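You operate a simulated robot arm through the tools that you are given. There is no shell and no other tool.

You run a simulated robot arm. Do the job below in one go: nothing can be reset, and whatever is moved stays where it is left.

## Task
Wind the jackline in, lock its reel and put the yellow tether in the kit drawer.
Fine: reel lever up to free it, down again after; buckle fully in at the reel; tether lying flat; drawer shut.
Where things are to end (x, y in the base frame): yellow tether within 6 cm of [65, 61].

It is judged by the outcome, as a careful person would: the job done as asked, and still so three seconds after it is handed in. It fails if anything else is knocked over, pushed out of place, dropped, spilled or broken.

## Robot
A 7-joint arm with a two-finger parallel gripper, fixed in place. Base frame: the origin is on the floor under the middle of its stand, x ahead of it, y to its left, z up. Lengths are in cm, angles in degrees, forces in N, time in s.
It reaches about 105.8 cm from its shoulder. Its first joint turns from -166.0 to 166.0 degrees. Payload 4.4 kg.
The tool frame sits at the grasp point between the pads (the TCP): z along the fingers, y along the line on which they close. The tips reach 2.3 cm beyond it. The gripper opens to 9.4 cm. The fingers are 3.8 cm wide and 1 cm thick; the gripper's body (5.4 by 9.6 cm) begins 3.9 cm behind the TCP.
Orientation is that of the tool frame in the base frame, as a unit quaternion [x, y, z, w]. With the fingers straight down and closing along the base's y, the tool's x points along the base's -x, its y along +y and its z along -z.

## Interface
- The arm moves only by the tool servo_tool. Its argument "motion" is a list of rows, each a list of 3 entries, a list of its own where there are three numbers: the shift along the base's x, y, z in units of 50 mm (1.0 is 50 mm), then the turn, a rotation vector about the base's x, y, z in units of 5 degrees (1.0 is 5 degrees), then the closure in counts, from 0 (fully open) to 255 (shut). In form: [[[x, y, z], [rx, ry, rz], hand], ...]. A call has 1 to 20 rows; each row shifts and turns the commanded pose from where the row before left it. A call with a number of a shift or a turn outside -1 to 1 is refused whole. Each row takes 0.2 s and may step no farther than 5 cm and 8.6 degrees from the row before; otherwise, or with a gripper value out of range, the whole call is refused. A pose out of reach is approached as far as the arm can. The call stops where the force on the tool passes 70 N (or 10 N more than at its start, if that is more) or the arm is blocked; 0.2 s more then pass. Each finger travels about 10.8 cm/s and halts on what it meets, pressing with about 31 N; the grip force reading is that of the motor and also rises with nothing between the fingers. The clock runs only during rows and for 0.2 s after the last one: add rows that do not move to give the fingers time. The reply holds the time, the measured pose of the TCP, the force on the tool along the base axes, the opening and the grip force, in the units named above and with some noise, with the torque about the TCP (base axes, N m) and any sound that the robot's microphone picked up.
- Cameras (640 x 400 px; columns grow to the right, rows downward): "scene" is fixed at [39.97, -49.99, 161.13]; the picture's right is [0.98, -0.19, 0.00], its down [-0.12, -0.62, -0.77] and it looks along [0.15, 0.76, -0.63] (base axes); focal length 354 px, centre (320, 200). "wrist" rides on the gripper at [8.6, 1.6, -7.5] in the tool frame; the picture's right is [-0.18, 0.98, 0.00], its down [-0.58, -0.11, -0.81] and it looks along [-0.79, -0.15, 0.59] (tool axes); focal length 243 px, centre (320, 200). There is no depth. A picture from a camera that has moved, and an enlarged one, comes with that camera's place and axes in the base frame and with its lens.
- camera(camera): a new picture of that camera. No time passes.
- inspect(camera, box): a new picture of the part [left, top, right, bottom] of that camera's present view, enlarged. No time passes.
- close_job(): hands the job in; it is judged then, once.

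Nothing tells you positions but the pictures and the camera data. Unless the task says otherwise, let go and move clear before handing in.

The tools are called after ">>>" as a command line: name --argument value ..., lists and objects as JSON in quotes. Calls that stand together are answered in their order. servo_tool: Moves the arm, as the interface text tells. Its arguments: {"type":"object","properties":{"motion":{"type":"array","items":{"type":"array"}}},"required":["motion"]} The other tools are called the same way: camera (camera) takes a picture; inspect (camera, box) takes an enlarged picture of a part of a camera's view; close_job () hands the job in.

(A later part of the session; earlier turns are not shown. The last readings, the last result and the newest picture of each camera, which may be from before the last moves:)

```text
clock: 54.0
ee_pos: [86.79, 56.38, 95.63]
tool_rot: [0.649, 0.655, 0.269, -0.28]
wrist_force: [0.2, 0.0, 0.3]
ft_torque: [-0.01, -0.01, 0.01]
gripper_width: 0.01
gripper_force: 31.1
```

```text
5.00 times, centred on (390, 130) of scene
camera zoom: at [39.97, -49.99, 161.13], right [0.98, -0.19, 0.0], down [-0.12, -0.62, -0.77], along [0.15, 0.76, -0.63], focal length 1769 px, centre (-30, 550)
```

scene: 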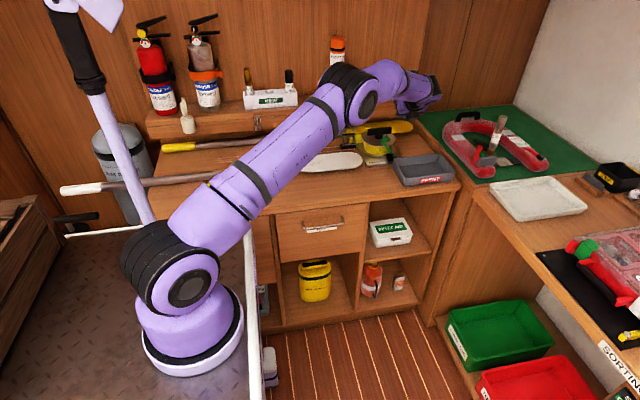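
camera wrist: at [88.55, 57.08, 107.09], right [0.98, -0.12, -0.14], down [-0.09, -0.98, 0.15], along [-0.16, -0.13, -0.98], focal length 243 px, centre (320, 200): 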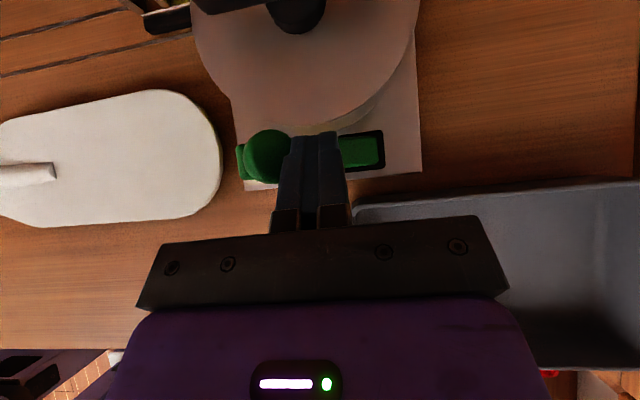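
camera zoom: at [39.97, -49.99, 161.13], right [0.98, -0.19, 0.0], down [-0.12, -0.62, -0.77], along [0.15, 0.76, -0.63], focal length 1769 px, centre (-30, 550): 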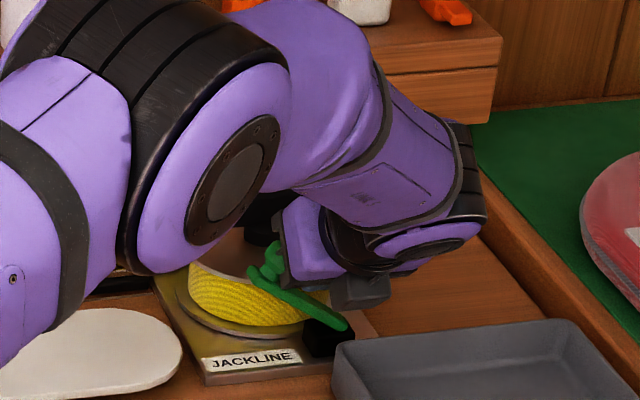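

The lever is coming down nicely. Continuing the arc to the bottom.

>>> servo_tool --motion '[[[-0.2, 0, -0.2], [0, 0, 0], 255], [[-0.18, 0, -0.22], [0, 0, 0], 255], [[-0.12, 0, -0.24], [0, 0, 0], 255], [[0, 0, 0], [0, 0, 0], 255]]'

>>> camera --camera "wrist"

>>> inspect --camera "scene" --box '[340, 90, 440, 170]'

```text
clock: 55.0
ee_pos: [84.27, 56.2, 92.63]
tool_rot: [0.648, 0.655, 0.271, -0.279]
wrist_force: [6.8, -8.0, 23.5]
ft_torque: [-0.06, -0.29, -0.02]
gripper_width: 0.0
gripper_force: 30.6
```

```text
taken
camera wrist: at [86.02, 56.96, 104.14], right [0.98, -0.12, -0.14], down [-0.1, -0.98, 0.15], along [-0.15, -0.13, -0.98], focal length 243 px, centre (320, 200)
```

wrist: 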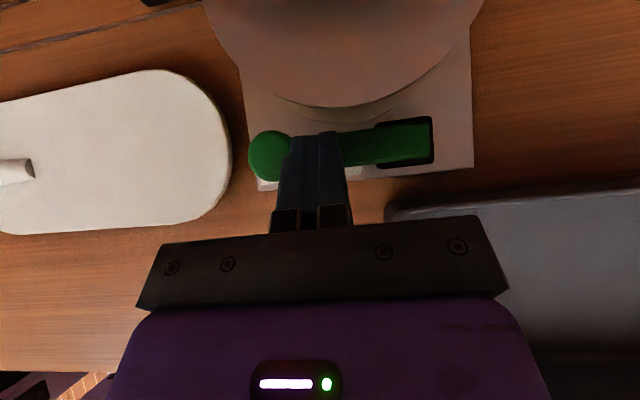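

```text
5.00 times, centred on (390, 130) of scene
camera zoom: at [39.97, -49.99, 161.13], right [0.98, -0.19, 0.0], down [-0.12, -0.62, -0.77], along [0.15, 0.76, -0.63], focal length 1769 px, centre (-30, 550)
```

zoom: 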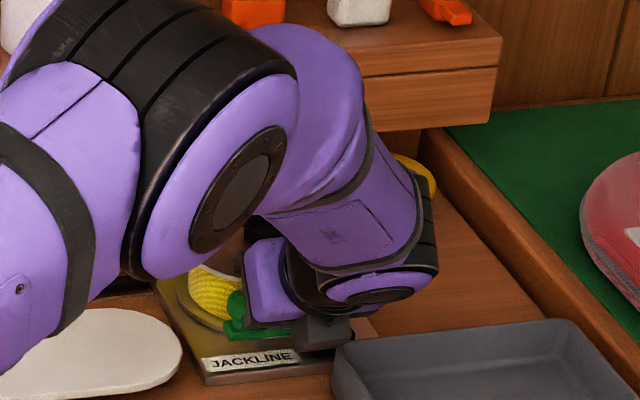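

The fingers are pressing on the bar with about 23 N upward reaction, so the lever looks fully down. I'll lift off and check it.

>>> servo_tool --motion '[[[0.04, -0.02, 0.3], [0, 0, 0], 255], [[0, -0.2, 0.8], [0, 0, 0], 255], [[-0.2, -0.4, 0.8], [0, 0, 0], 255], [[-0.4, -0.6, 0.5], [0, 0, 0], 255], [[-0.4, -0.6, 0.5], [0, 0, 0], 255], [[0, 0, 0], [0, 0, 0], 255]]'

>>> camera --camera "wrist"

>>> inspect --camera "scene" --box '[335, 95, 435, 175]'

```text
clock: 55.5
ee_pos: [84.49, 55.54, 95.07]
tool_rot: [0.653, 0.654, 0.267, -0.275]
wrist_force: [0.5, -0.1, -1.6]
ft_torque: [0.06, 0.0, 0.03]
gripper_width: 0.0
gripper_force: 30.9
stopped in row 2: the force on the tool passed its limit at 85 N (the readings are from after the stop); the commanded pose is now the measured one
```

```text
taken
camera wrist: at [86.29, 56.42, 106.47], right [0.98, -0.12, -0.14], down [-0.1, -0.98, 0.16], along [-0.16, -0.14, -0.98], focal length 243 px, centre (320, 200)
```

wrist: 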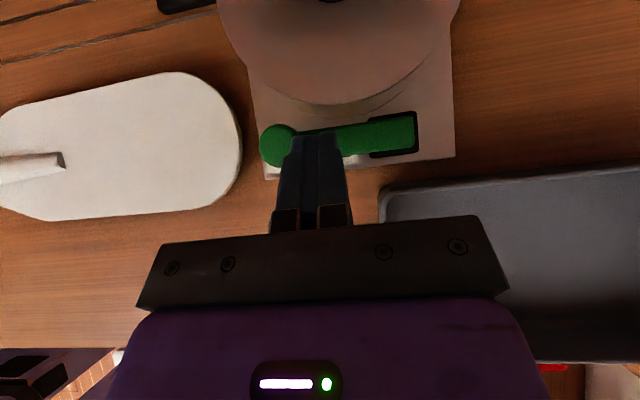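

```text
5.00 times, centred on (385, 135) of scene
camera zoom: at [39.97, -49.99, 161.13], right [0.98, -0.19, 0.0], down [-0.12, -0.62, -0.77], along [0.15, 0.76, -0.63], focal length 1769 px, centre (-5, 525)
```

zoom: 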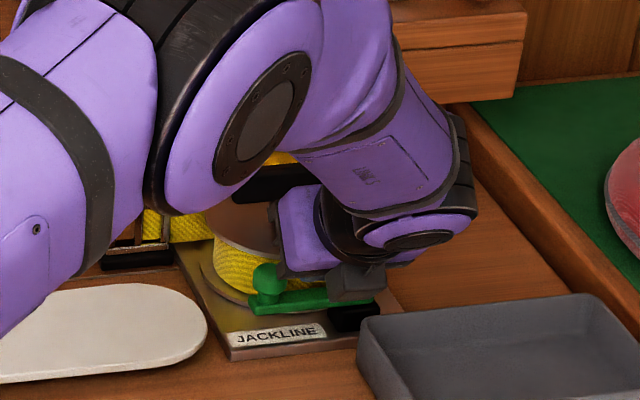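

Something stopped the lift with a force spike, though the tool is now nearly unloaded. I'll look closely before moving on.

>>> inspect --camera "scene" --box '[365, 120, 415, 160]'

>>> camera --camera "scene"

>>> inspect --camera "wrist" --box '[220, 60, 460, 240]'

```text
10.00 times, centred on (390, 140) of scene
camera zoom: at [39.97, -49.99, 161.13], right [0.98, -0.19, 0.0], down [-0.12, -0.62, -0.77], along [0.15, 0.76, -0.63], focal length 3538 px, centre (-380, 800)
```

zoom: 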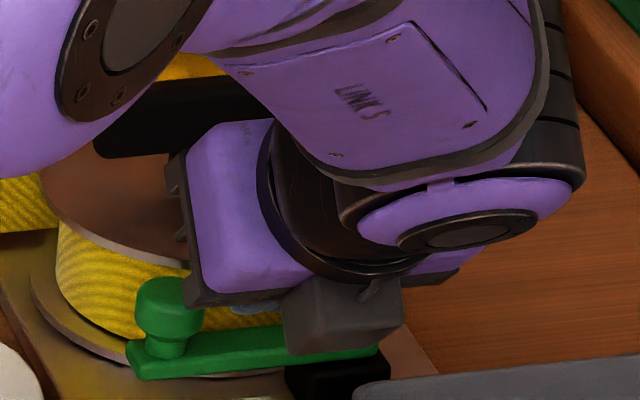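

```text
taken
```

scene: 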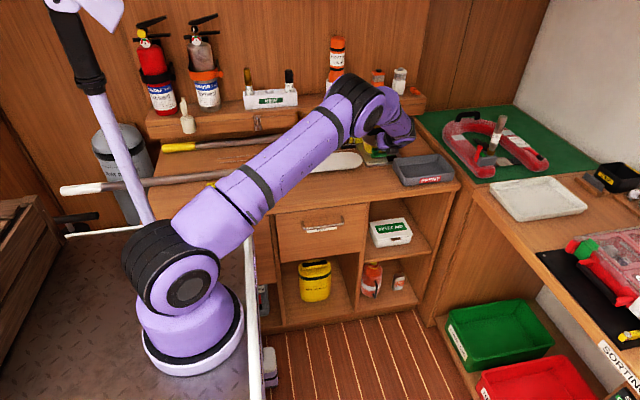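

```text
2.22 times, centred on (340, 150) of wrist
camera zoom: at [86.29, 56.42, 106.47], right [0.98, -0.12, -0.14], down [-0.1, -0.98, 0.16], along [-0.16, -0.14, -0.98], focal length 539 px, centre (276, 311)
```

zoom: 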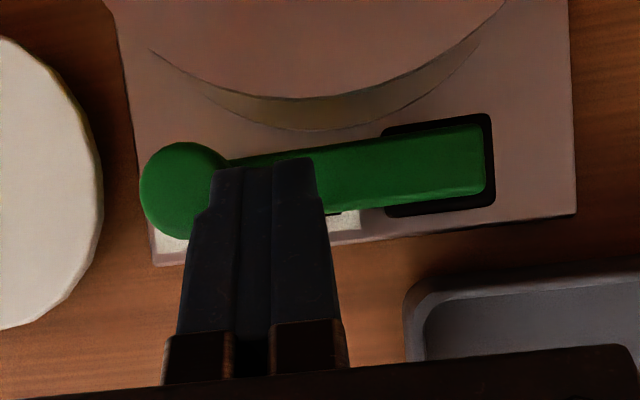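

The spike was probably a fingertip corner catching the disc rim from below while lifting; it is free now and the lever lies flat. I'll retreat further toward -y and up.

>>> servo_tool --motion '[[[0, -0.3, 0.2], [0, 0, 0], 255], [[-0.1, -0.5, 0.5], [0, 0, 0], 255], [[-0.3, -0.6, 0.6], [0, 0, 0], 255], [[-0.4, -0.6, 0.6], [0, 0, 0], 255], [[-0.4, -0.4, 0.3], [0, 0, 0], 255], [[0, 0, 0], [0, 0, 0], 255]]'

>>> camera --camera "wrist"

>>> inspect --camera "scene" --box '[335, 105, 425, 165]'

```text
clock: 56.9
ee_pos: [78.54, 43.42, 106.34]
tool_rot: [0.653, 0.653, 0.269, -0.275]
wrist_force: [-0.4, 0.2, -0.1]
ft_torque: [0.0, 0.01, 0.02]
gripper_width: 0.0
gripper_force: 31.2
```

```text
taken
camera wrist: at [80.36, 44.29, 117.77], right [0.98, -0.13, -0.14], down [-0.1, -0.98, 0.16], along [-0.15, -0.14, -0.98], focal length 243 px, centre (320, 200)
```

wrist: 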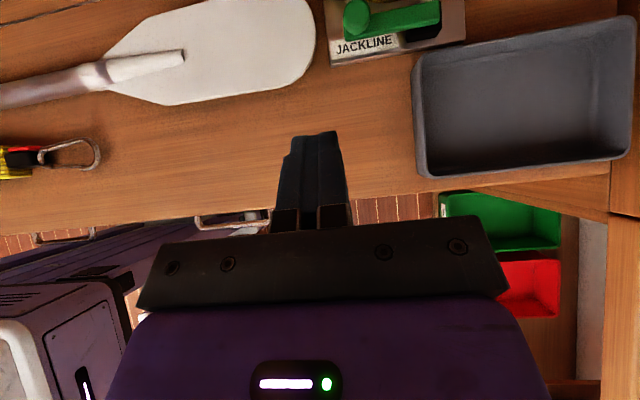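

```text
6.67 times, centred on (380, 135) of scene
camera zoom: at [39.97, -49.99, 161.13], right [0.98, -0.19, 0.0], down [-0.12, -0.62, -0.77], along [0.15, 0.76, -0.63], focal length 2359 px, centre (-80, 633)
```

zoom: 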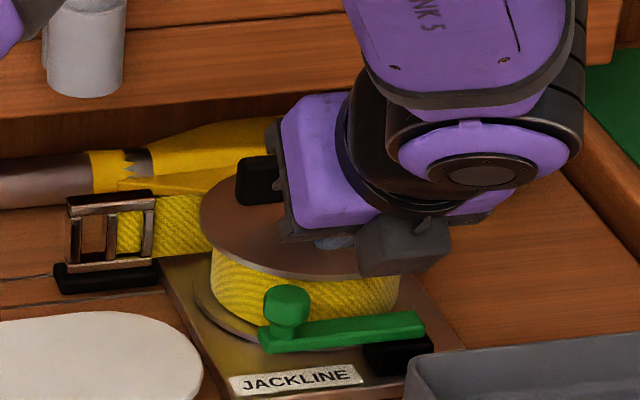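

The lever is back exactly as it was at the start (down), the buckle is in, and the tray is undisturbed. Next is the KIT drawer; I'll roll the wrist back and move in front of it.

>>> servo_tool --motion '[[[-0.2, -0.2, 0], [0, -0.715, 0.7], 255], [[-0.2, -0.2, 0], [0, -0.715, 0.7], 255], [[-0.2, -0.2, 0], [0, -0.715, 0.7], 255], [[-0.2, -0.2, 0], [0, -0.715, 0.7], 255], [[-0.2, -0.2, 0], [0, -0.715, 0.7], 255], [[-0.2, -0.2, 0], [0, -0.715, 0.7], 255], [[-0.2, -0.2, 0], [0, -0.715, 0.7], 255], [[-0.2, -0.2, 0], [0, -0.715, 0.7], 255], [[-0.2, -0.2, 0], [0, -0.715, 0.7], 255], [[-0.2, -0.2, 0], [0, -0.715, 0.7], 255], [[-0.2, -0.2, 0], [0, -0.715, 0.7], 200], [[-0.2, -0.2, 0], [0, -0.715, 0.7], 150], [[-0.2, -0.2, 0], [0, -0.715, 0.7], 100], [[-0.2, -0.2, 0], [0, -0.715, 0.7], 100], [[-0.2, -0.2, 0], [0, -0.715, 0.7], 100], [[-0.2, -0.2, 0], [0, -0.715, 0.7], 100], [[-0.2, -0.2, 0], [0, -0.715, 0.7], 100], [[-0.2, -0.2, 0], [0, -0.715, 0.7], 100], [[0, 0, 0], [0, 0, 0], 100]]'

>>> camera --camera "wrist"

>>> camera --camera "scene"

```text
clock: 60.9
ee_pos: [60.37, 25.51, 106.26]
tool_rot: [0.002, 0.924, 0.383, 0.003]
wrist_force: [0.1, 0.2, -0.3]
ft_torque: [-0.03, 0.0, -0.03]
gripper_width: 5.72
gripper_force: 0.1
```

```text
taken
camera wrist: at [51.75, 21.41, 112.72], right [0.19, 0.69, 0.7], down [0.58, -0.65, 0.49], along [0.8, 0.31, -0.52], focal length 243 px, centre (320, 200)
```

wrist: 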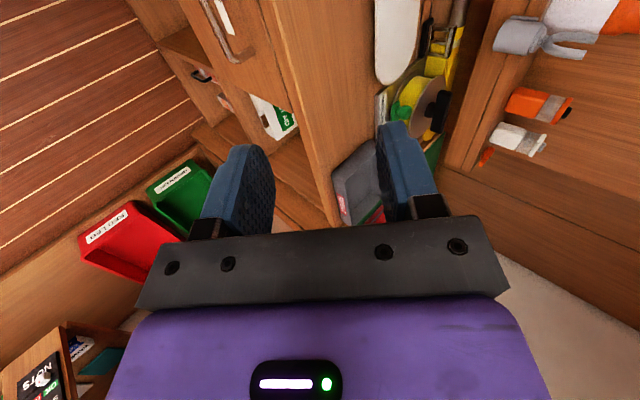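

```text
taken
```

scene: 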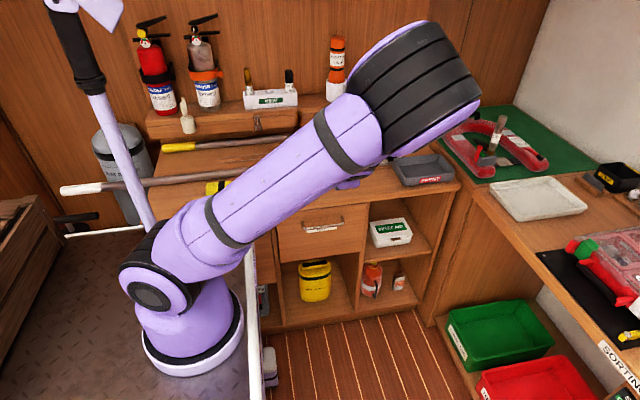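

The arm is in front of the bench with the fingers pointing forward and down. I'll go lower to look at the drawer handle up close.

>>> servo_tool --motion '[[[-0.176, -0.14, -0.73], [0, 0, 0], 100], [[-0.176, -0.14, -0.73], [0, 0, 0], 100], [[-0.176, -0.14, -0.73], [0, 0, 0], 100], [[-0.176, -0.14, -0.73], [0, 0, 0], 100], [[-0.176, -0.14, -0.73], [0, 0, 0], 100], [[0, 0, 0], [0, 0, 0], 100]]'

>>> camera --camera "wrist"

>>> camera --camera "scene"

```text
clock: 62.3
ee_pos: [56.07, 22.29, 88.13]
tool_rot: [0.003, 0.923, 0.384, 0.003]
wrist_force: [0.2, 0.1, -0.1]
ft_torque: [0.0, -0.01, 0.02]
gripper_width: 5.71
gripper_force: 0.0
```

```text
taken
camera wrist: at [47.4, 18.27, 94.63], right [0.19, 0.69, 0.7], down [0.58, -0.65, 0.49], along [0.8, 0.31, -0.52], focal length 243 px, centre (320, 200)
```

wrist: 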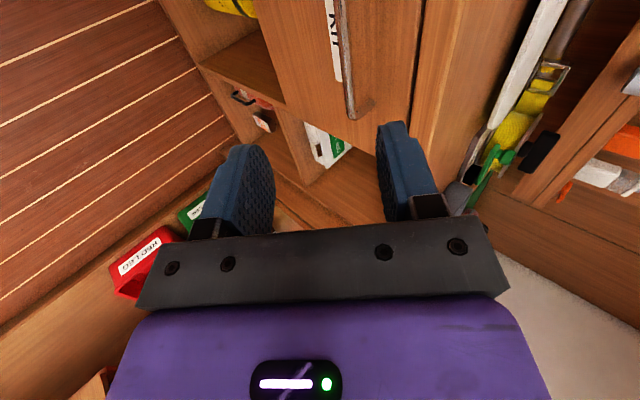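

```text
taken
```

scene: 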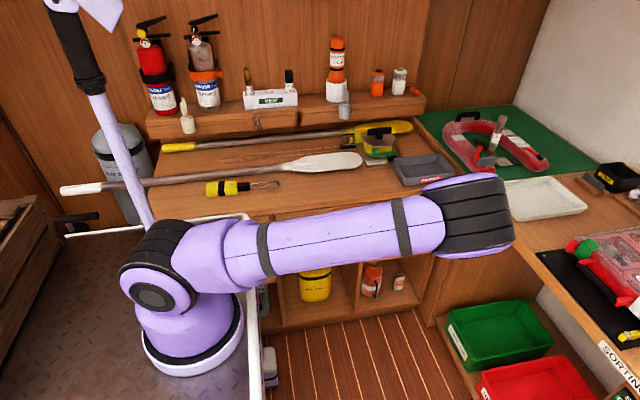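

The handle is visible between the fingers. I'll enlarge it for a precise position.

>>> inspect --camera "wrist" --box '[280, 0, 440, 130]'

>>> inspect --camera "scene" --box '[190, 170, 300, 210]'

```text
3.08 times, centred on (360, 65) of wrist
camera zoom: at [47.4, 18.27, 94.63], right [0.19, 0.69, 0.7], down [0.58, -0.65, 0.49], along [0.8, 0.31, -0.52], focal length 746 px, centre (197, 615)
```

zoom: 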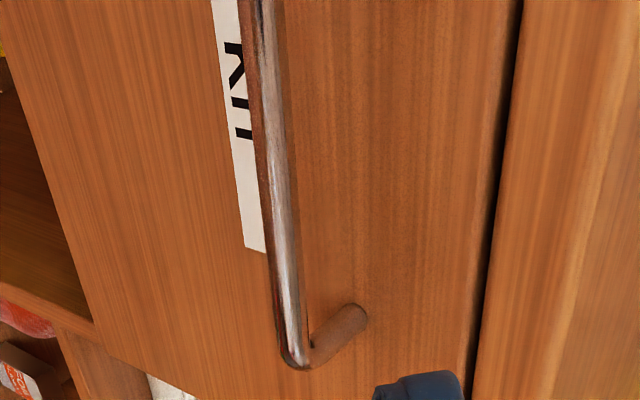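

```text
5.82 times, centred on (245, 190) of scene
camera zoom: at [39.97, -49.99, 161.13], right [0.98, -0.19, 0.0], down [-0.12, -0.62, -0.77], along [0.15, 0.76, -0.63], focal length 2058 px, centre (756, 258)
```

zoom: 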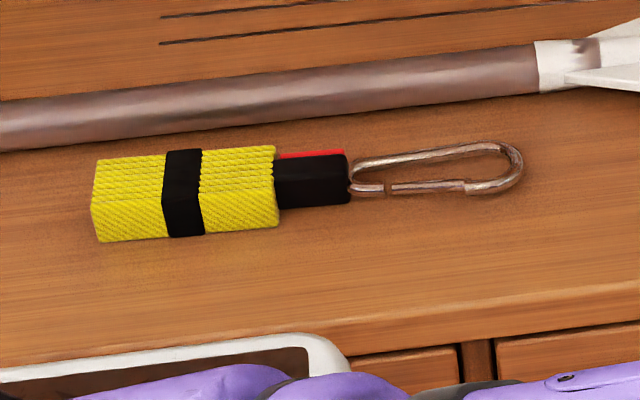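

The handle bar runs along x from 51 to 65 at y≈36.0, z≈77.9, with about 2.4 cm behind it. I'll bring the fingers in at 45° with a 2.2 cm opening so the upper finger passes behind the bar.

>>> servo_tool --motion '[[[0.13, 0.6, -0.36], [0, 0, 0], 150], [[0.13, 0.6, -0.36], [0, 0, 0], 195], [[0.13, 0.58, -0.37], [0, 0, 0], 195], [[0, 0, 0], [0, 0, 0], 195]]'

>>> inspect --camera "wrist" --box '[220, 0, 460, 230]'

```text
clock: 63.3
ee_pos: [58.48, 30.87, 82.56]
tool_rot: [0.003, 0.924, 0.383, 0.003]
wrist_force: [0.3, -0.4, 0.4]
ft_torque: [-0.01, -0.02, -0.01]
gripper_width: 2.23
gripper_force: 0.0
```

```text
1.74 times, centred on (340, 115) of wrist
camera zoom: at [49.86, 26.83, 89.02], right [0.19, 0.69, 0.7], down [0.58, -0.65, 0.49], along [0.8, 0.31, -0.52], focal length 422 px, centre (285, 348)
```

zoom: 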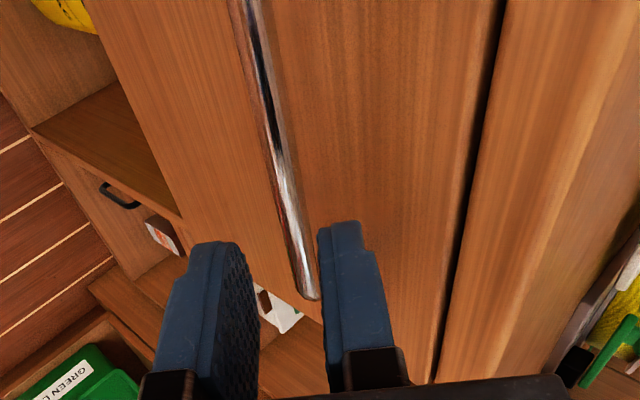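

The bar lines up between the fingers. I'll slide in along the finger direction and close.

>>> servo_tool --motion '[[[0, 0.303, -0.273], [0, 0, 0], 195], [[0, 0.303, -0.273], [0, 0, 0], 195], [[0, 0.303, -0.273], [0, 0, 0], 195], [[0, 0, 0], [0, 0, 0], 195]]'

>>> inspect --camera "wrist" --box '[220, 0, 460, 230]'

```text
clock: 64.3
ee_pos: [58.44, 35.44, 78.4]
tool_rot: [0.003, 0.924, 0.383, 0.003]
wrist_force: [-0.4, 0.1, 0.2]
ft_torque: [0.0, 0.03, 0.0]
gripper_width: 2.21
gripper_force: 0.1
```

```text
1.74 times, centred on (340, 115) of wrist
camera zoom: at [49.71, 31.4, 84.93], right [0.19, 0.69, 0.7], down [0.57, -0.65, 0.49], along [0.8, 0.31, -0.52], focal length 422 px, centre (285, 348)
```

zoom: 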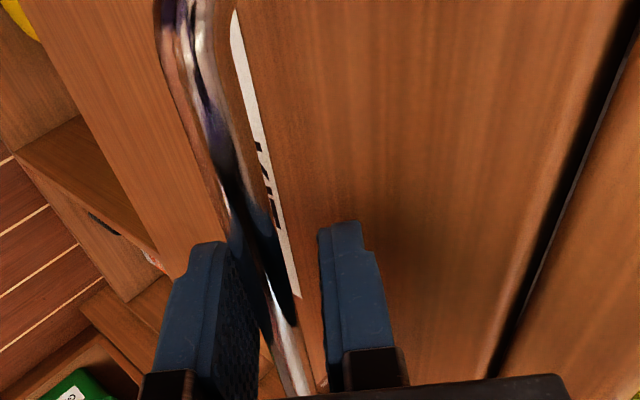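

The bar lies between the fingers without contact. Closing on it now.

>>> servo_tool --motion '[[[0, 0, 0], [0, 0, 0], 230], [[0, 0, 0], [0, 0, 0], 250], [[0, 0, 0], [0, 0, 0], 250]]'

```text
clock: 65.1
ee_pos: [58.36, 35.34, 78.32]
tool_rot: [0.003, 0.924, 0.381, 0.002]
wrist_force: [-4.0, -16.6, -33.8]
ft_torque: [-0.09, -1.87, 0.74]
gripper_width: 1.19
gripper_force: 45.0
```

The handle is gripped, with a little side load from being off-centre. I'll ease that and start pulling the drawer straight out.

>>> servo_tool --motion '[[[0, -0.03, -0.03], [0, 0, 0], 250], [[0, -0.2, 0], [0, 0, 0], 250], [[0, -0.3, 0], [0, 0, 0], 250], [[0, 0, 0], [0, 0, 0], 250]]'

>>> camera --camera "scene"

```text
clock: 66.1
ee_pos: [58.29, 32.78, 78.29]
tool_rot: [0.003, 0.923, 0.384, 0.004]
wrist_force: [11.5, 1.3, -9.9]
ft_torque: [-0.12, -0.55, 1.98]
gripper_width: 1.22
gripper_force: 44.6
```

```text
taken
```

scene: 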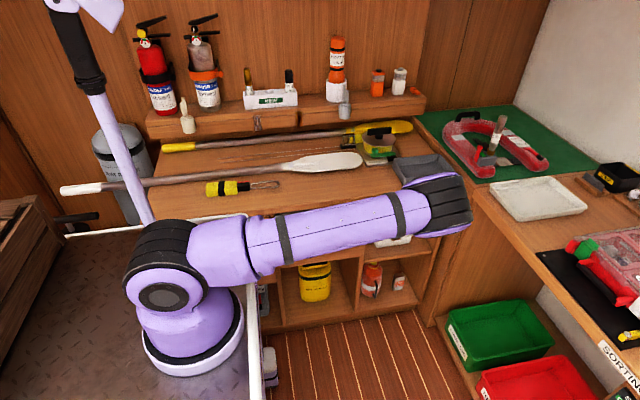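

The drawer is coming with the handle. I'll keep pulling in steps.

>>> servo_tool --motion '[[[0, -0.4, 0], [0, 0, 0], 250], [[0, -0.4, 0], [0, 0, 0], 250], [[0, -0.4, 0], [0, 0, 0], 250], [[0, -0.4, 0], [0, 0, 0], 250], [[0, 0, 0], [0, 0, 0], 250]]'

>>> camera --camera "scene"

>>> camera --camera "wrist"

```text
clock: 67.3
ee_pos: [58.39, 24.66, 78.34]
tool_rot: [0.003, 0.924, 0.383, 0.002]
wrist_force: [5.3, 0.8, -14.5]
ft_torque: [0.03, -2.07, 0.35]
gripper_width: 1.22
gripper_force: 44.5
```

```text
taken
```

scene: 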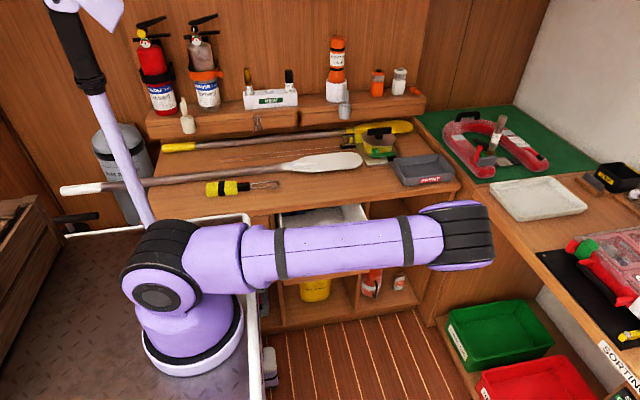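

```text
taken
camera wrist: at [49.71, 20.65, 84.79], right [0.19, 0.69, 0.7], down [0.58, -0.65, 0.49], along [0.8, 0.31, -0.52], focal length 243 px, centre (320, 200)
```

wrist: 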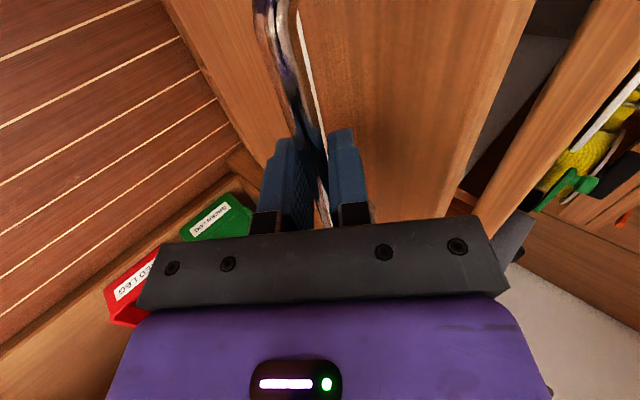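

The drawer is about 11 cm open and grey inside. I'll continue pulling.

>>> servo_tool --motion '[[[0, -0.4, 0], [0, 0, 0], 250], [[0, -0.4, 0], [0, 0, 0], 250], [[0, -0.4, 0], [0, 0, 0], 250], [[0, -0.4, 0], [0, 0, 0], 250], [[0, 0, 0], [0, 0, 0], 250]]'

>>> camera --camera "scene"

```text
clock: 68.5
ee_pos: [58.33, 16.71, 78.21]
tool_rot: [0.003, 0.923, 0.384, 0.004]
wrist_force: [17.7, 1.4, -5.4]
ft_torque: [-0.03, -1.24, 1.16]
gripper_width: 1.17
gripper_force: 45.0
```

```text
taken
```

scene: 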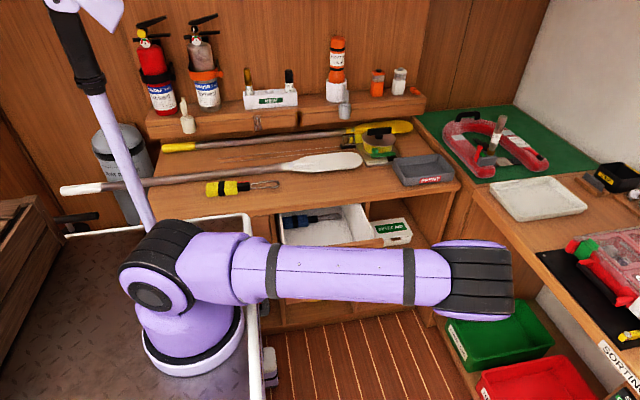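

About 19 cm open; something blue lies at the back left inside. A bit more.

>>> servo_tool --motion '[[[0, -0.4, 0], [0, 0, 0], 250], [[0, -0.4, 0], [0, 0, 0], 250], [[0, -0.4, 0], [0, 0, 0], 250], [[0, -0.3, 0], [0, 0, 0], 250], [[0, 0, 0], [0, 0, 0], 250]]'

>>> camera --camera "scene"

>>> inspect --camera "scene" --box '[250, 180, 430, 290]'

```text
clock: 69.7
ee_pos: [58.23, 9.26, 78.14]
tool_rot: [0.002, 0.924, 0.383, 0.004]
wrist_force: [41.1, 1.2, 25.8]
ft_torque: [0.14, -1.38, 0.93]
gripper_width: 1.22
gripper_force: 44.9
```

```text
taken
```

scene: 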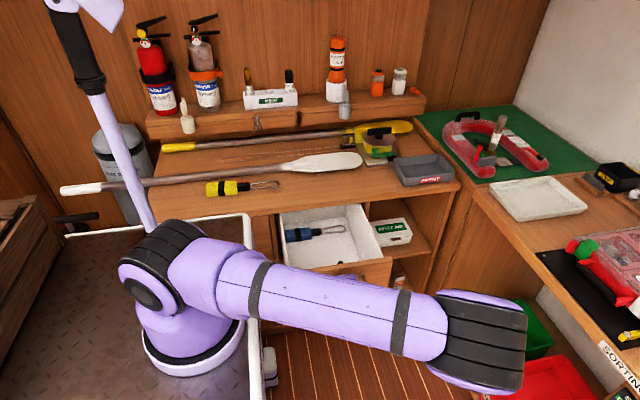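

```text
3.56 times, centred on (340, 235) of scene
camera zoom: at [39.97, -49.99, 161.13], right [0.98, -0.19, 0.0], down [-0.12, -0.62, -0.77], along [0.15, 0.76, -0.63], focal length 1258 px, centre (249, 76)
```

zoom: 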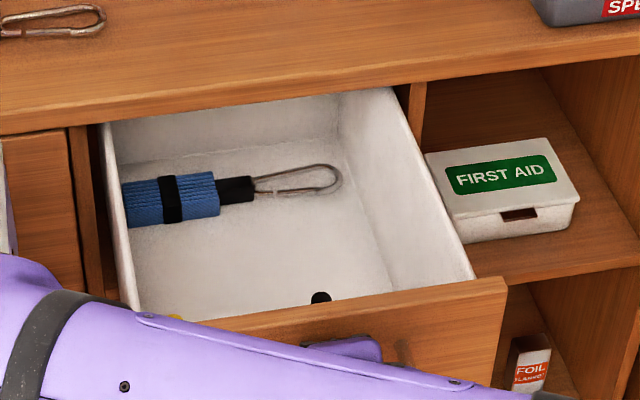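

The drawer is about 26 cm open and holds a blue tether at the left; there's free floor for the yellow one. I'll let go of the handle, back out along the fingers and look inside from above.

>>> servo_tool --motion '[[[0, 0, 0], [0, 0, 0], 195], [[0, 0, 0], [0, 0, 0], 195], [[0, -0.35, 0.35], [0, 0, 0], 195], [[0, -0.35, 0.4], [0, 0, 0], 195], [[0, 0, 0.7], [0, 0, 0], 150], [[0, 0, 0.8], [0, 0, 0], 100], [[0, 0.2, 0.8], [-0.9, 0, 0], 100], [[0, 0.3, 0.8], [-0.9, 0, 0], 100], [[0, 0.3, 0.5], [-0.9, 0, 0], 100], [[0, 0, 0], [0, 0, 0], 100]]'

>>> camera --camera "scene"

>>> camera --camera "wrist"

```text
clock: 71.9
ee_pos: [58.31, 9.65, 100.28]
tool_rot: [0.002, 0.962, 0.272, 0.003]
wrist_force: [-0.2, -0.3, 0.1]
ft_torque: [0.01, -0.01, -0.01]
gripper_width: 5.7
gripper_force: 0.1
```

```text
taken
```

scene: 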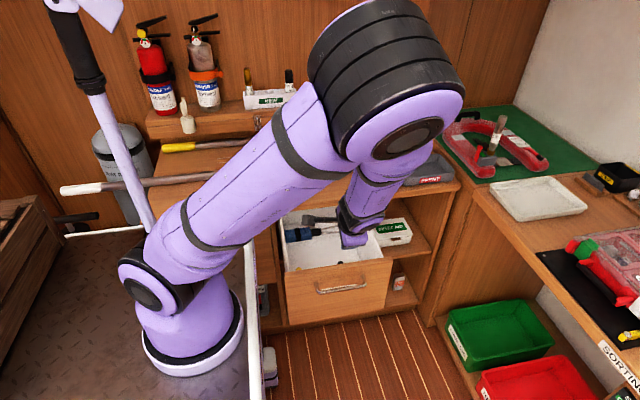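

```text
taken
camera wrist: at [49.63, 7.21, 107.51], right [0.19, 0.84, 0.52], down [0.58, -0.52, 0.63], along [0.8, 0.18, -0.58], focal length 243 px, centre (320, 200)
```

wrist: 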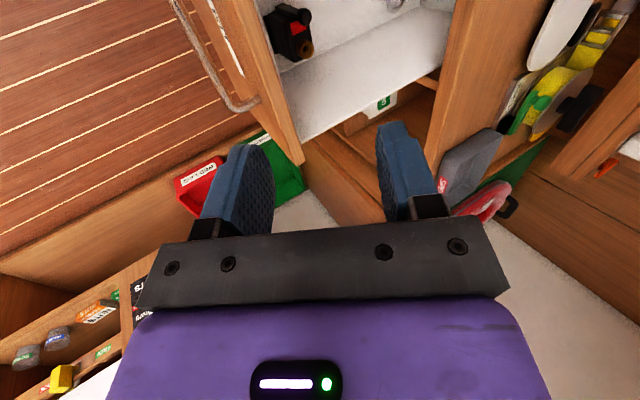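

The drawer stays open. There's another black item near its front; I'll enlarge both views.

>>> inspect --camera "wrist" --box '[220, 0, 480, 150]'

>>> inspect --camera "scene" --box '[265, 195, 405, 300]'

```text
2.46 times, centred on (350, 75) of wrist
camera zoom: at [49.63, 7.21, 107.51], right [0.19, 0.84, 0.52], down [0.58, -0.52, 0.63], along [0.8, 0.18, -0.58], focal length 597 px, centre (246, 508)
```

zoom: 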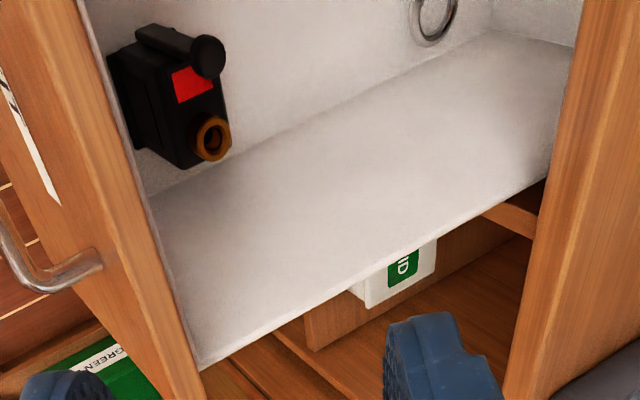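

```text
3.81 times, centred on (335, 248) of scene
camera zoom: at [39.97, -49.99, 161.13], right [0.98, -0.19, 0.0], down [-0.12, -0.62, -0.77], along [0.15, 0.76, -0.63], focal length 1348 px, centre (263, 19)
```

zoom: 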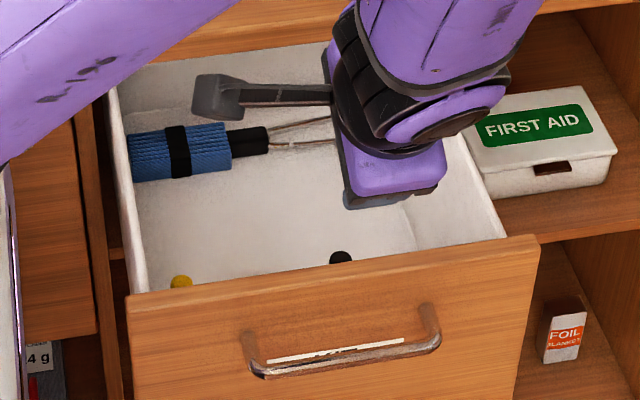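

The drawer also holds an inflator near the front and something yellow at front left, with free floor behind them around (65, 61) when shut. To place the tether with a vertical tool clear of the bench edge I need the drawer out a few centimetres more; I'll do that by hooking closed fingers behind its front panel.

>>> servo_tool --motion '[[[-0.1, 0.1, 0], [-0.9, 0, 0], 200], [[-0.1, 0.2, 0], [-0.9, 0, 0], 255], [[-0.1, 0.2, 0], [-0.9, 0, 0], 255], [[-0.1, 0.2, 0], [-0.9, 0, 0], 255], [[-0.1, 0.2, 0], [-0.9, 0, 0], 255], [[-0.1, 0.2, 0], [-0.9, 0, 0], 255], [[-0.1, 0.2, 0], [-0.9, 0, 0], 255], [[0, 0.2, 0], [0, 0, 0], 255], [[0, 0, 0], [0, 0, 0], 255]]'

>>> camera --camera "wrist"

>>> camera --camera "scene"

```text
clock: 73.9
ee_pos: [54.76, 17.16, 100.04]
tool_rot: [0.003, 1.0, 0.001, 0.004]
wrist_force: [0.2, -0.4, 0.4]
ft_torque: [-0.03, 0.03, 0.02]
gripper_width: 0.01
gripper_force: 30.7
```

```text
taken
camera wrist: at [46.0, 18.87, 107.54], right [0.19, 0.98, 0.0], down [0.58, -0.11, 0.81], along [0.8, -0.15, -0.59], focal length 243 px, centre (320, 200)
```

wrist: 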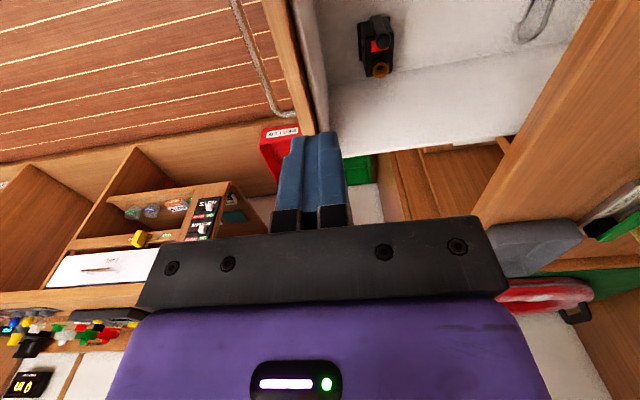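

```text
taken
```

scene: 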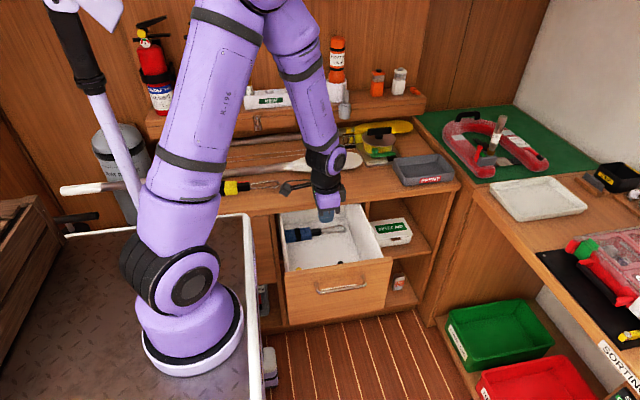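

I'll take an enlarged look into the drawer to place everything exactly.

>>> inspect --camera "wrist" --box '[240, 0, 560, 160]'

>>> inspect --camera "scene" --box '[265, 190, 405, 300]'

```text
2.00 times, centred on (400, 80) of wrist
camera zoom: at [46.0, 18.87, 107.54], right [0.19, 0.98, 0.0], down [0.58, -0.11, 0.81], along [0.8, -0.15, -0.59], focal length 485 px, centre (160, 440)
```

zoom: 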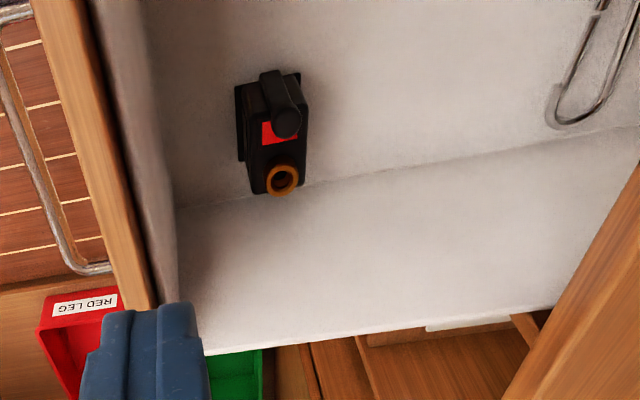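

```text
3.64 times, centred on (335, 245) of scene
camera zoom: at [39.97, -49.99, 161.13], right [0.98, -0.19, 0.0], down [-0.12, -0.62, -0.77], along [0.15, 0.76, -0.63], focal length 1286 px, centre (266, 36)
```

zoom: 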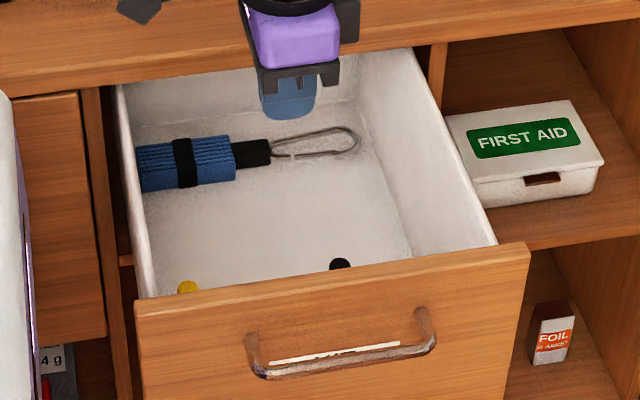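

I have good positions now: floor z≈61, right wall x≈71.5, inflator within x 59–69, y 22–27, blue tether at y≈47–52. I'll hook behind the drawer front and pull it a bit further.

>>> servo_tool --motion '[[[0, 0.22, -0.6], [0, 0, 0], 255], [[0, 0, -0.9], [0, 0, 0], 255], [[0, 0, -0.9], [0, 0, 0], 255], [[0, 0, -0.9], [0, 0, 0], 255], [[0, 0, -0.65], [0, 0, 0], 255], [[0, -0.25, 0], [0, 0, 0], 255], [[0, 0, 0], [0, 0, 0], 255]]'

>>> inspect --camera "scene" --box '[265, 190, 405, 300]'

```text
clock: 75.5
ee_pos: [54.44, 17.09, 80.17]
tool_rot: [0.001, 1.0, 0.001, 0.004]
wrist_force: [0.2, 0.0, 0.2]
ft_torque: [-0.04, 0.01, 0.02]
gripper_width: 0.0
gripper_force: 31.1
```

```text
3.64 times, centred on (335, 245) of scene
camera zoom: at [39.97, -49.99, 161.13], right [0.98, -0.19, 0.0], down [-0.12, -0.62, -0.77], along [0.15, 0.76, -0.63], focal length 1286 px, centre (266, 36)
```

zoom: 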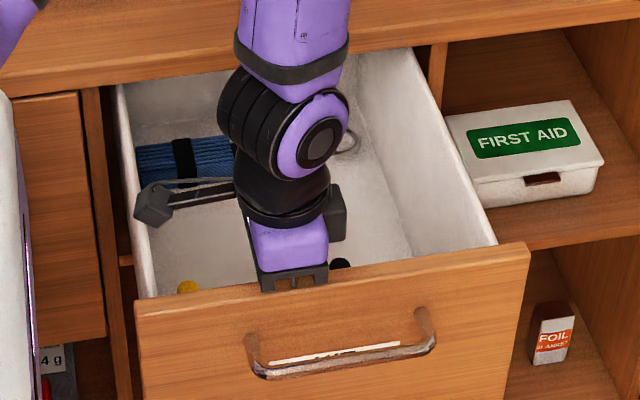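

The closed fingers are behind the front panel. Now I pull toward -y.

>>> servo_tool --motion '[[[0, -0.3, 0], [0, 0, 0], 255], [[0, -0.3, 0], [0, 0, 0], 255], [[0, -0.3, 0], [0, 0, 0], 255], [[0, -0.3, 0], [0, 0, 0], 255], [[0, -0.3, 0], [0, 0, 0], 255], [[0, 0, 0], [0, 0, 0], 255]]'

>>> inspect --camera "scene" --box '[265, 190, 405, 300]'

```text
clock: 76.9
ee_pos: [54.67, 9.51, 80.2]
tool_rot: [0.001, 1.0, 0.001, 0.004]
wrist_force: [-0.5, 0.9, -0.7]
ft_torque: [0.01, 0.0, -0.01]
gripper_width: 0.0
gripper_force: 31.1
```

```text
3.64 times, centred on (335, 245) of scene
camera zoom: at [39.97, -49.99, 161.13], right [0.98, -0.19, 0.0], down [-0.12, -0.62, -0.77], along [0.15, 0.76, -0.63], focal length 1286 px, centre (266, 36)
```

zoom: 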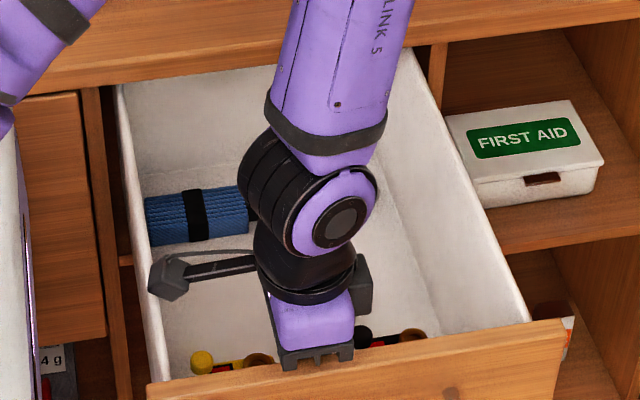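

The drawer moved out further; now two inflators show at its front. I'll lift out and move toward the yellow tether, turning the wrist half a turn on the way so that its hook will end up pointing left in the drawer.

>>> servo_tool --motion '[[[0, 0.15, 0.1], [0, 0, 0], 255], [[0, 0, 0.9], [0, 0, 0], 255], [[0, 0, 0.9], [0, 0, 0], 255], [[0, 0, 0.9], [0, 0, 0], 255], [[0, 0, 0.9], [0, 0, 0], 255], [[0, 0.3, 0.9], [0, 0, 0], 255], [[-0.3, 0.7, 0.5], [0, 0, 0], 200], [[-0.4, 0.7, 0.3], [0, 0, 0], 150], [[-0.5, 0.7, 0], [0, 0, 0], 100], [[-0.5, 0.7, 0], [0, 0, 0], 100], [[-0.5, 0.7, 0], [0, 0, 0], 100], [[0, 0, 0], [0, 0, 0], 100]]'

>>> camera --camera "scene"

>>> inspect --camera "scene" --box '[265, 190, 405, 310]'

>>> camera --camera "wrist"

```text
clock: 79.5
ee_pos: [43.7, 29.37, 107.22]
tool_rot: [0.001, 1.0, 0.001, 0.004]
wrist_force: [0.4, 0.6, 0.0]
ft_torque: [0.0, 0.0, -0.06]
gripper_width: 5.72
gripper_force: 0.0
```

```text
taken
```

scene: 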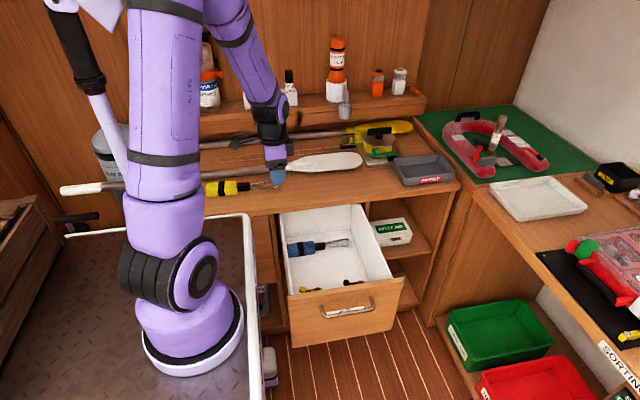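

```text
3.33 times, centred on (335, 250) of scene
camera zoom: at [39.97, -49.99, 161.13], right [0.98, -0.19, 0.0], down [-0.12, -0.62, -0.77], along [0.15, 0.76, -0.63], focal length 1179 px, centre (270, 33)
```

zoom: 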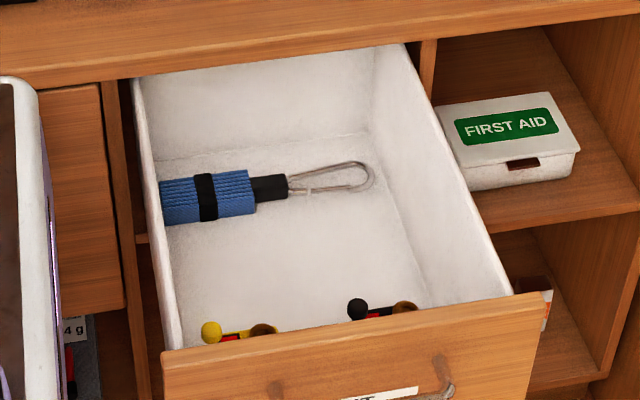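

```text
taken
camera wrist: at [34.98, 30.98, 114.85], right [0.19, 0.98, 0.0], down [0.58, -0.11, 0.81], along [0.8, -0.15, -0.59], focal length 243 px, centre (320, 200)
```

wrist: 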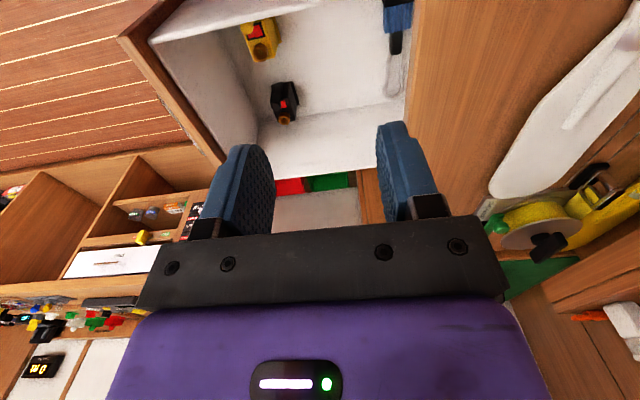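

The drawer is now about 34 cm out and clear to work in. I'll move over the tether and turn the wrist by half a turn, checking for joint limits.

>>> servo_tool --motion '[[[-0.27, 0.3, 0], [0, 0, 1], 100], [[-0.27, 0.3, 0], [0, 0, 1], 100], [[-0.27, 0.3, 0], [0, 0, 1], 100], [[-0.27, 0.3, 0], [0, 0, 1], 100], [[-0.27, 0.3, 0], [0, 0, 1], 100], [[-0.27, 0.3, 0], [0, 0, 1], 100], [[-0.27, 0.3, 0], [0, 0, 1], 100], [[-0.27, 0.3, 0], [0, 0, 1], 100], [[-0.27, 0.3, 0], [0, 0, 1], 100], [[-0.27, 0.3, 0], [0, 0, 1], 100], [[0, 0, 0], [0, 0, 1], 100], [[0, 0, 0], [0, 0, 1], 100], [[0, 0, 0], [0, 0, 1], 100], [[0, 0, 0], [0, 0, 1], 100], [[0, 0, 0], [0, 0, 1], 100], [[0, 0, 0], [0, 0, 1], 100], [[0, 0, 0], [0, 0, 1], 100], [[0, 0, 0], [0, 0, 1], 100]]'

>>> camera --camera "scene"

>>> camera --camera "wrist"

```text
clock: 83.3
ee_pos: [30.17, 44.43, 107.22]
tool_rot: [-0.707, 0.707, 0.004, 0.002]
wrist_force: [-0.1, 0.4, 0.2]
ft_torque: [0.0, -0.01, 0.0]
gripper_width: 5.73
gripper_force: 0.0
```

```text
taken
```

scene: 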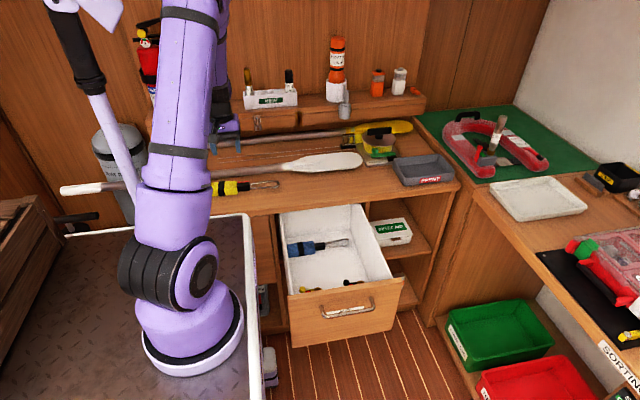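

```text
taken
camera wrist: at [28.62, 35.75, 114.72], right [-0.98, 0.18, 0.0], down [0.11, 0.58, 0.81], along [0.15, 0.8, -0.59], focal length 243 px, centre (320, 200)
```

wrist: 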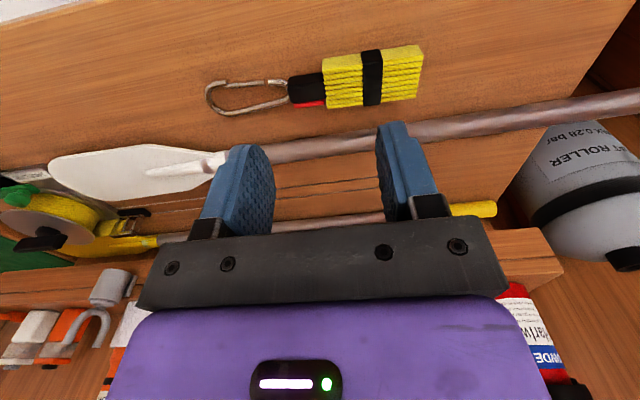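

The tether's bundle is centred at about (25.5, 50.3) with its hook toward +x, nearly along x. Continuing the turn to see if the wrist can do the rest.

>>> servo_tool --motion '[[[0, 0, 0], [0, 0, 1], 100], [[0, 0, 0], [0, 0, 1], 100], [[0, 0, 0], [0, 0, 1], 100], [[0, 0, 0], [0, 0, 1], 100], [[0, 0, 0], [0, 0, 1], 100], [[0, 0, 0], [0, 0, 1], 100], [[0, 0, 0], [0, 0, 1], 100], [[0, 0, 0], [0, 0, 1], 100], [[0, 0, 0], [0, 0, 1], 100], [[0, 0, 0], [0, 0, 0], 100]]'

>>> camera --camera "scene"

```text
clock: 85.5
ee_pos: [30.22, 44.5, 107.27]
tool_rot: [0.924, -0.383, -0.003, -0.001]
wrist_force: [0.1, 0.4, 0.4]
ft_torque: [0.04, -0.04, -0.04]
gripper_width: 5.71
gripper_force: 0.0
```

```text
taken
```

scene: 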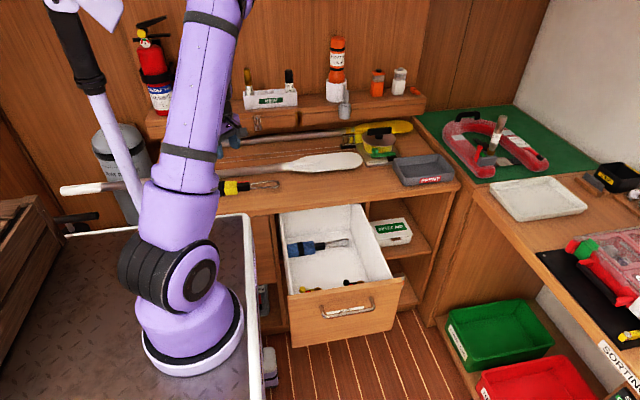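

Still fine at 315°. Another 45°.

>>> servo_tool --motion '[[[0, 0, 0], [0, 0, 1], 100], [[0, 0, 0], [0, 0, 1], 100], [[0, 0, 0], [0, 0, 1], 100], [[0, 0, 0], [0, 0, 1], 100], [[0, 0, 0], [0, 0, 1], 100], [[0, 0, 0], [0, 0, 1], 100], [[0, 0, 0], [0, 0, 1], 100], [[0, 0, 0], [0, 0, 1], 100], [[0, 0, 0], [0, 0, 0.7], 100], [[0, 0, 0], [0, 0, 0], 100]]'

>>> camera --camera "wrist"

>>> camera --camera "scene"

```text
clock: 87.7
ee_pos: [30.21, 44.36, 107.31]
tool_rot: [1.0, -0.015, -0.003, 0.001]
wrist_force: [-0.2, -0.5, -0.2]
ft_torque: [0.02, 0.01, -0.03]
gripper_width: 5.71
gripper_force: 0.1
```

```text
taken
camera wrist: at [38.85, 42.54, 114.67], right [-0.21, -0.98, 0.0], down [-0.57, 0.13, 0.81], along [-0.79, 0.17, -0.59], focal length 243 px, centre (320, 200)
```

wrist: 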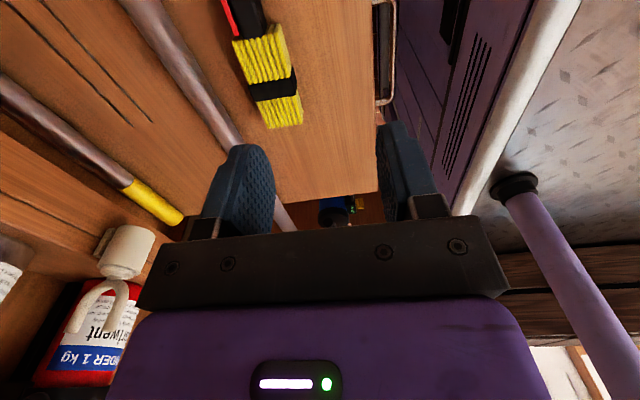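

```text
taken
```

scene: 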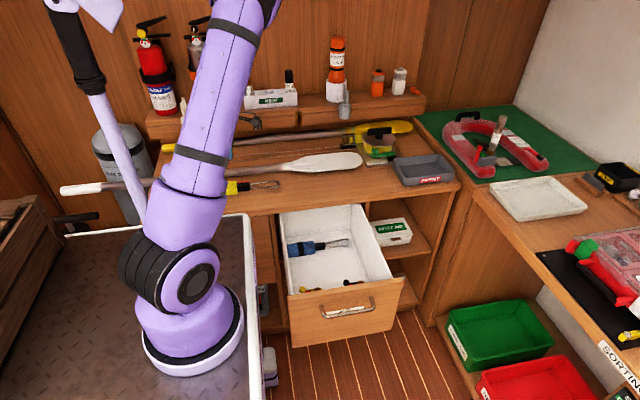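

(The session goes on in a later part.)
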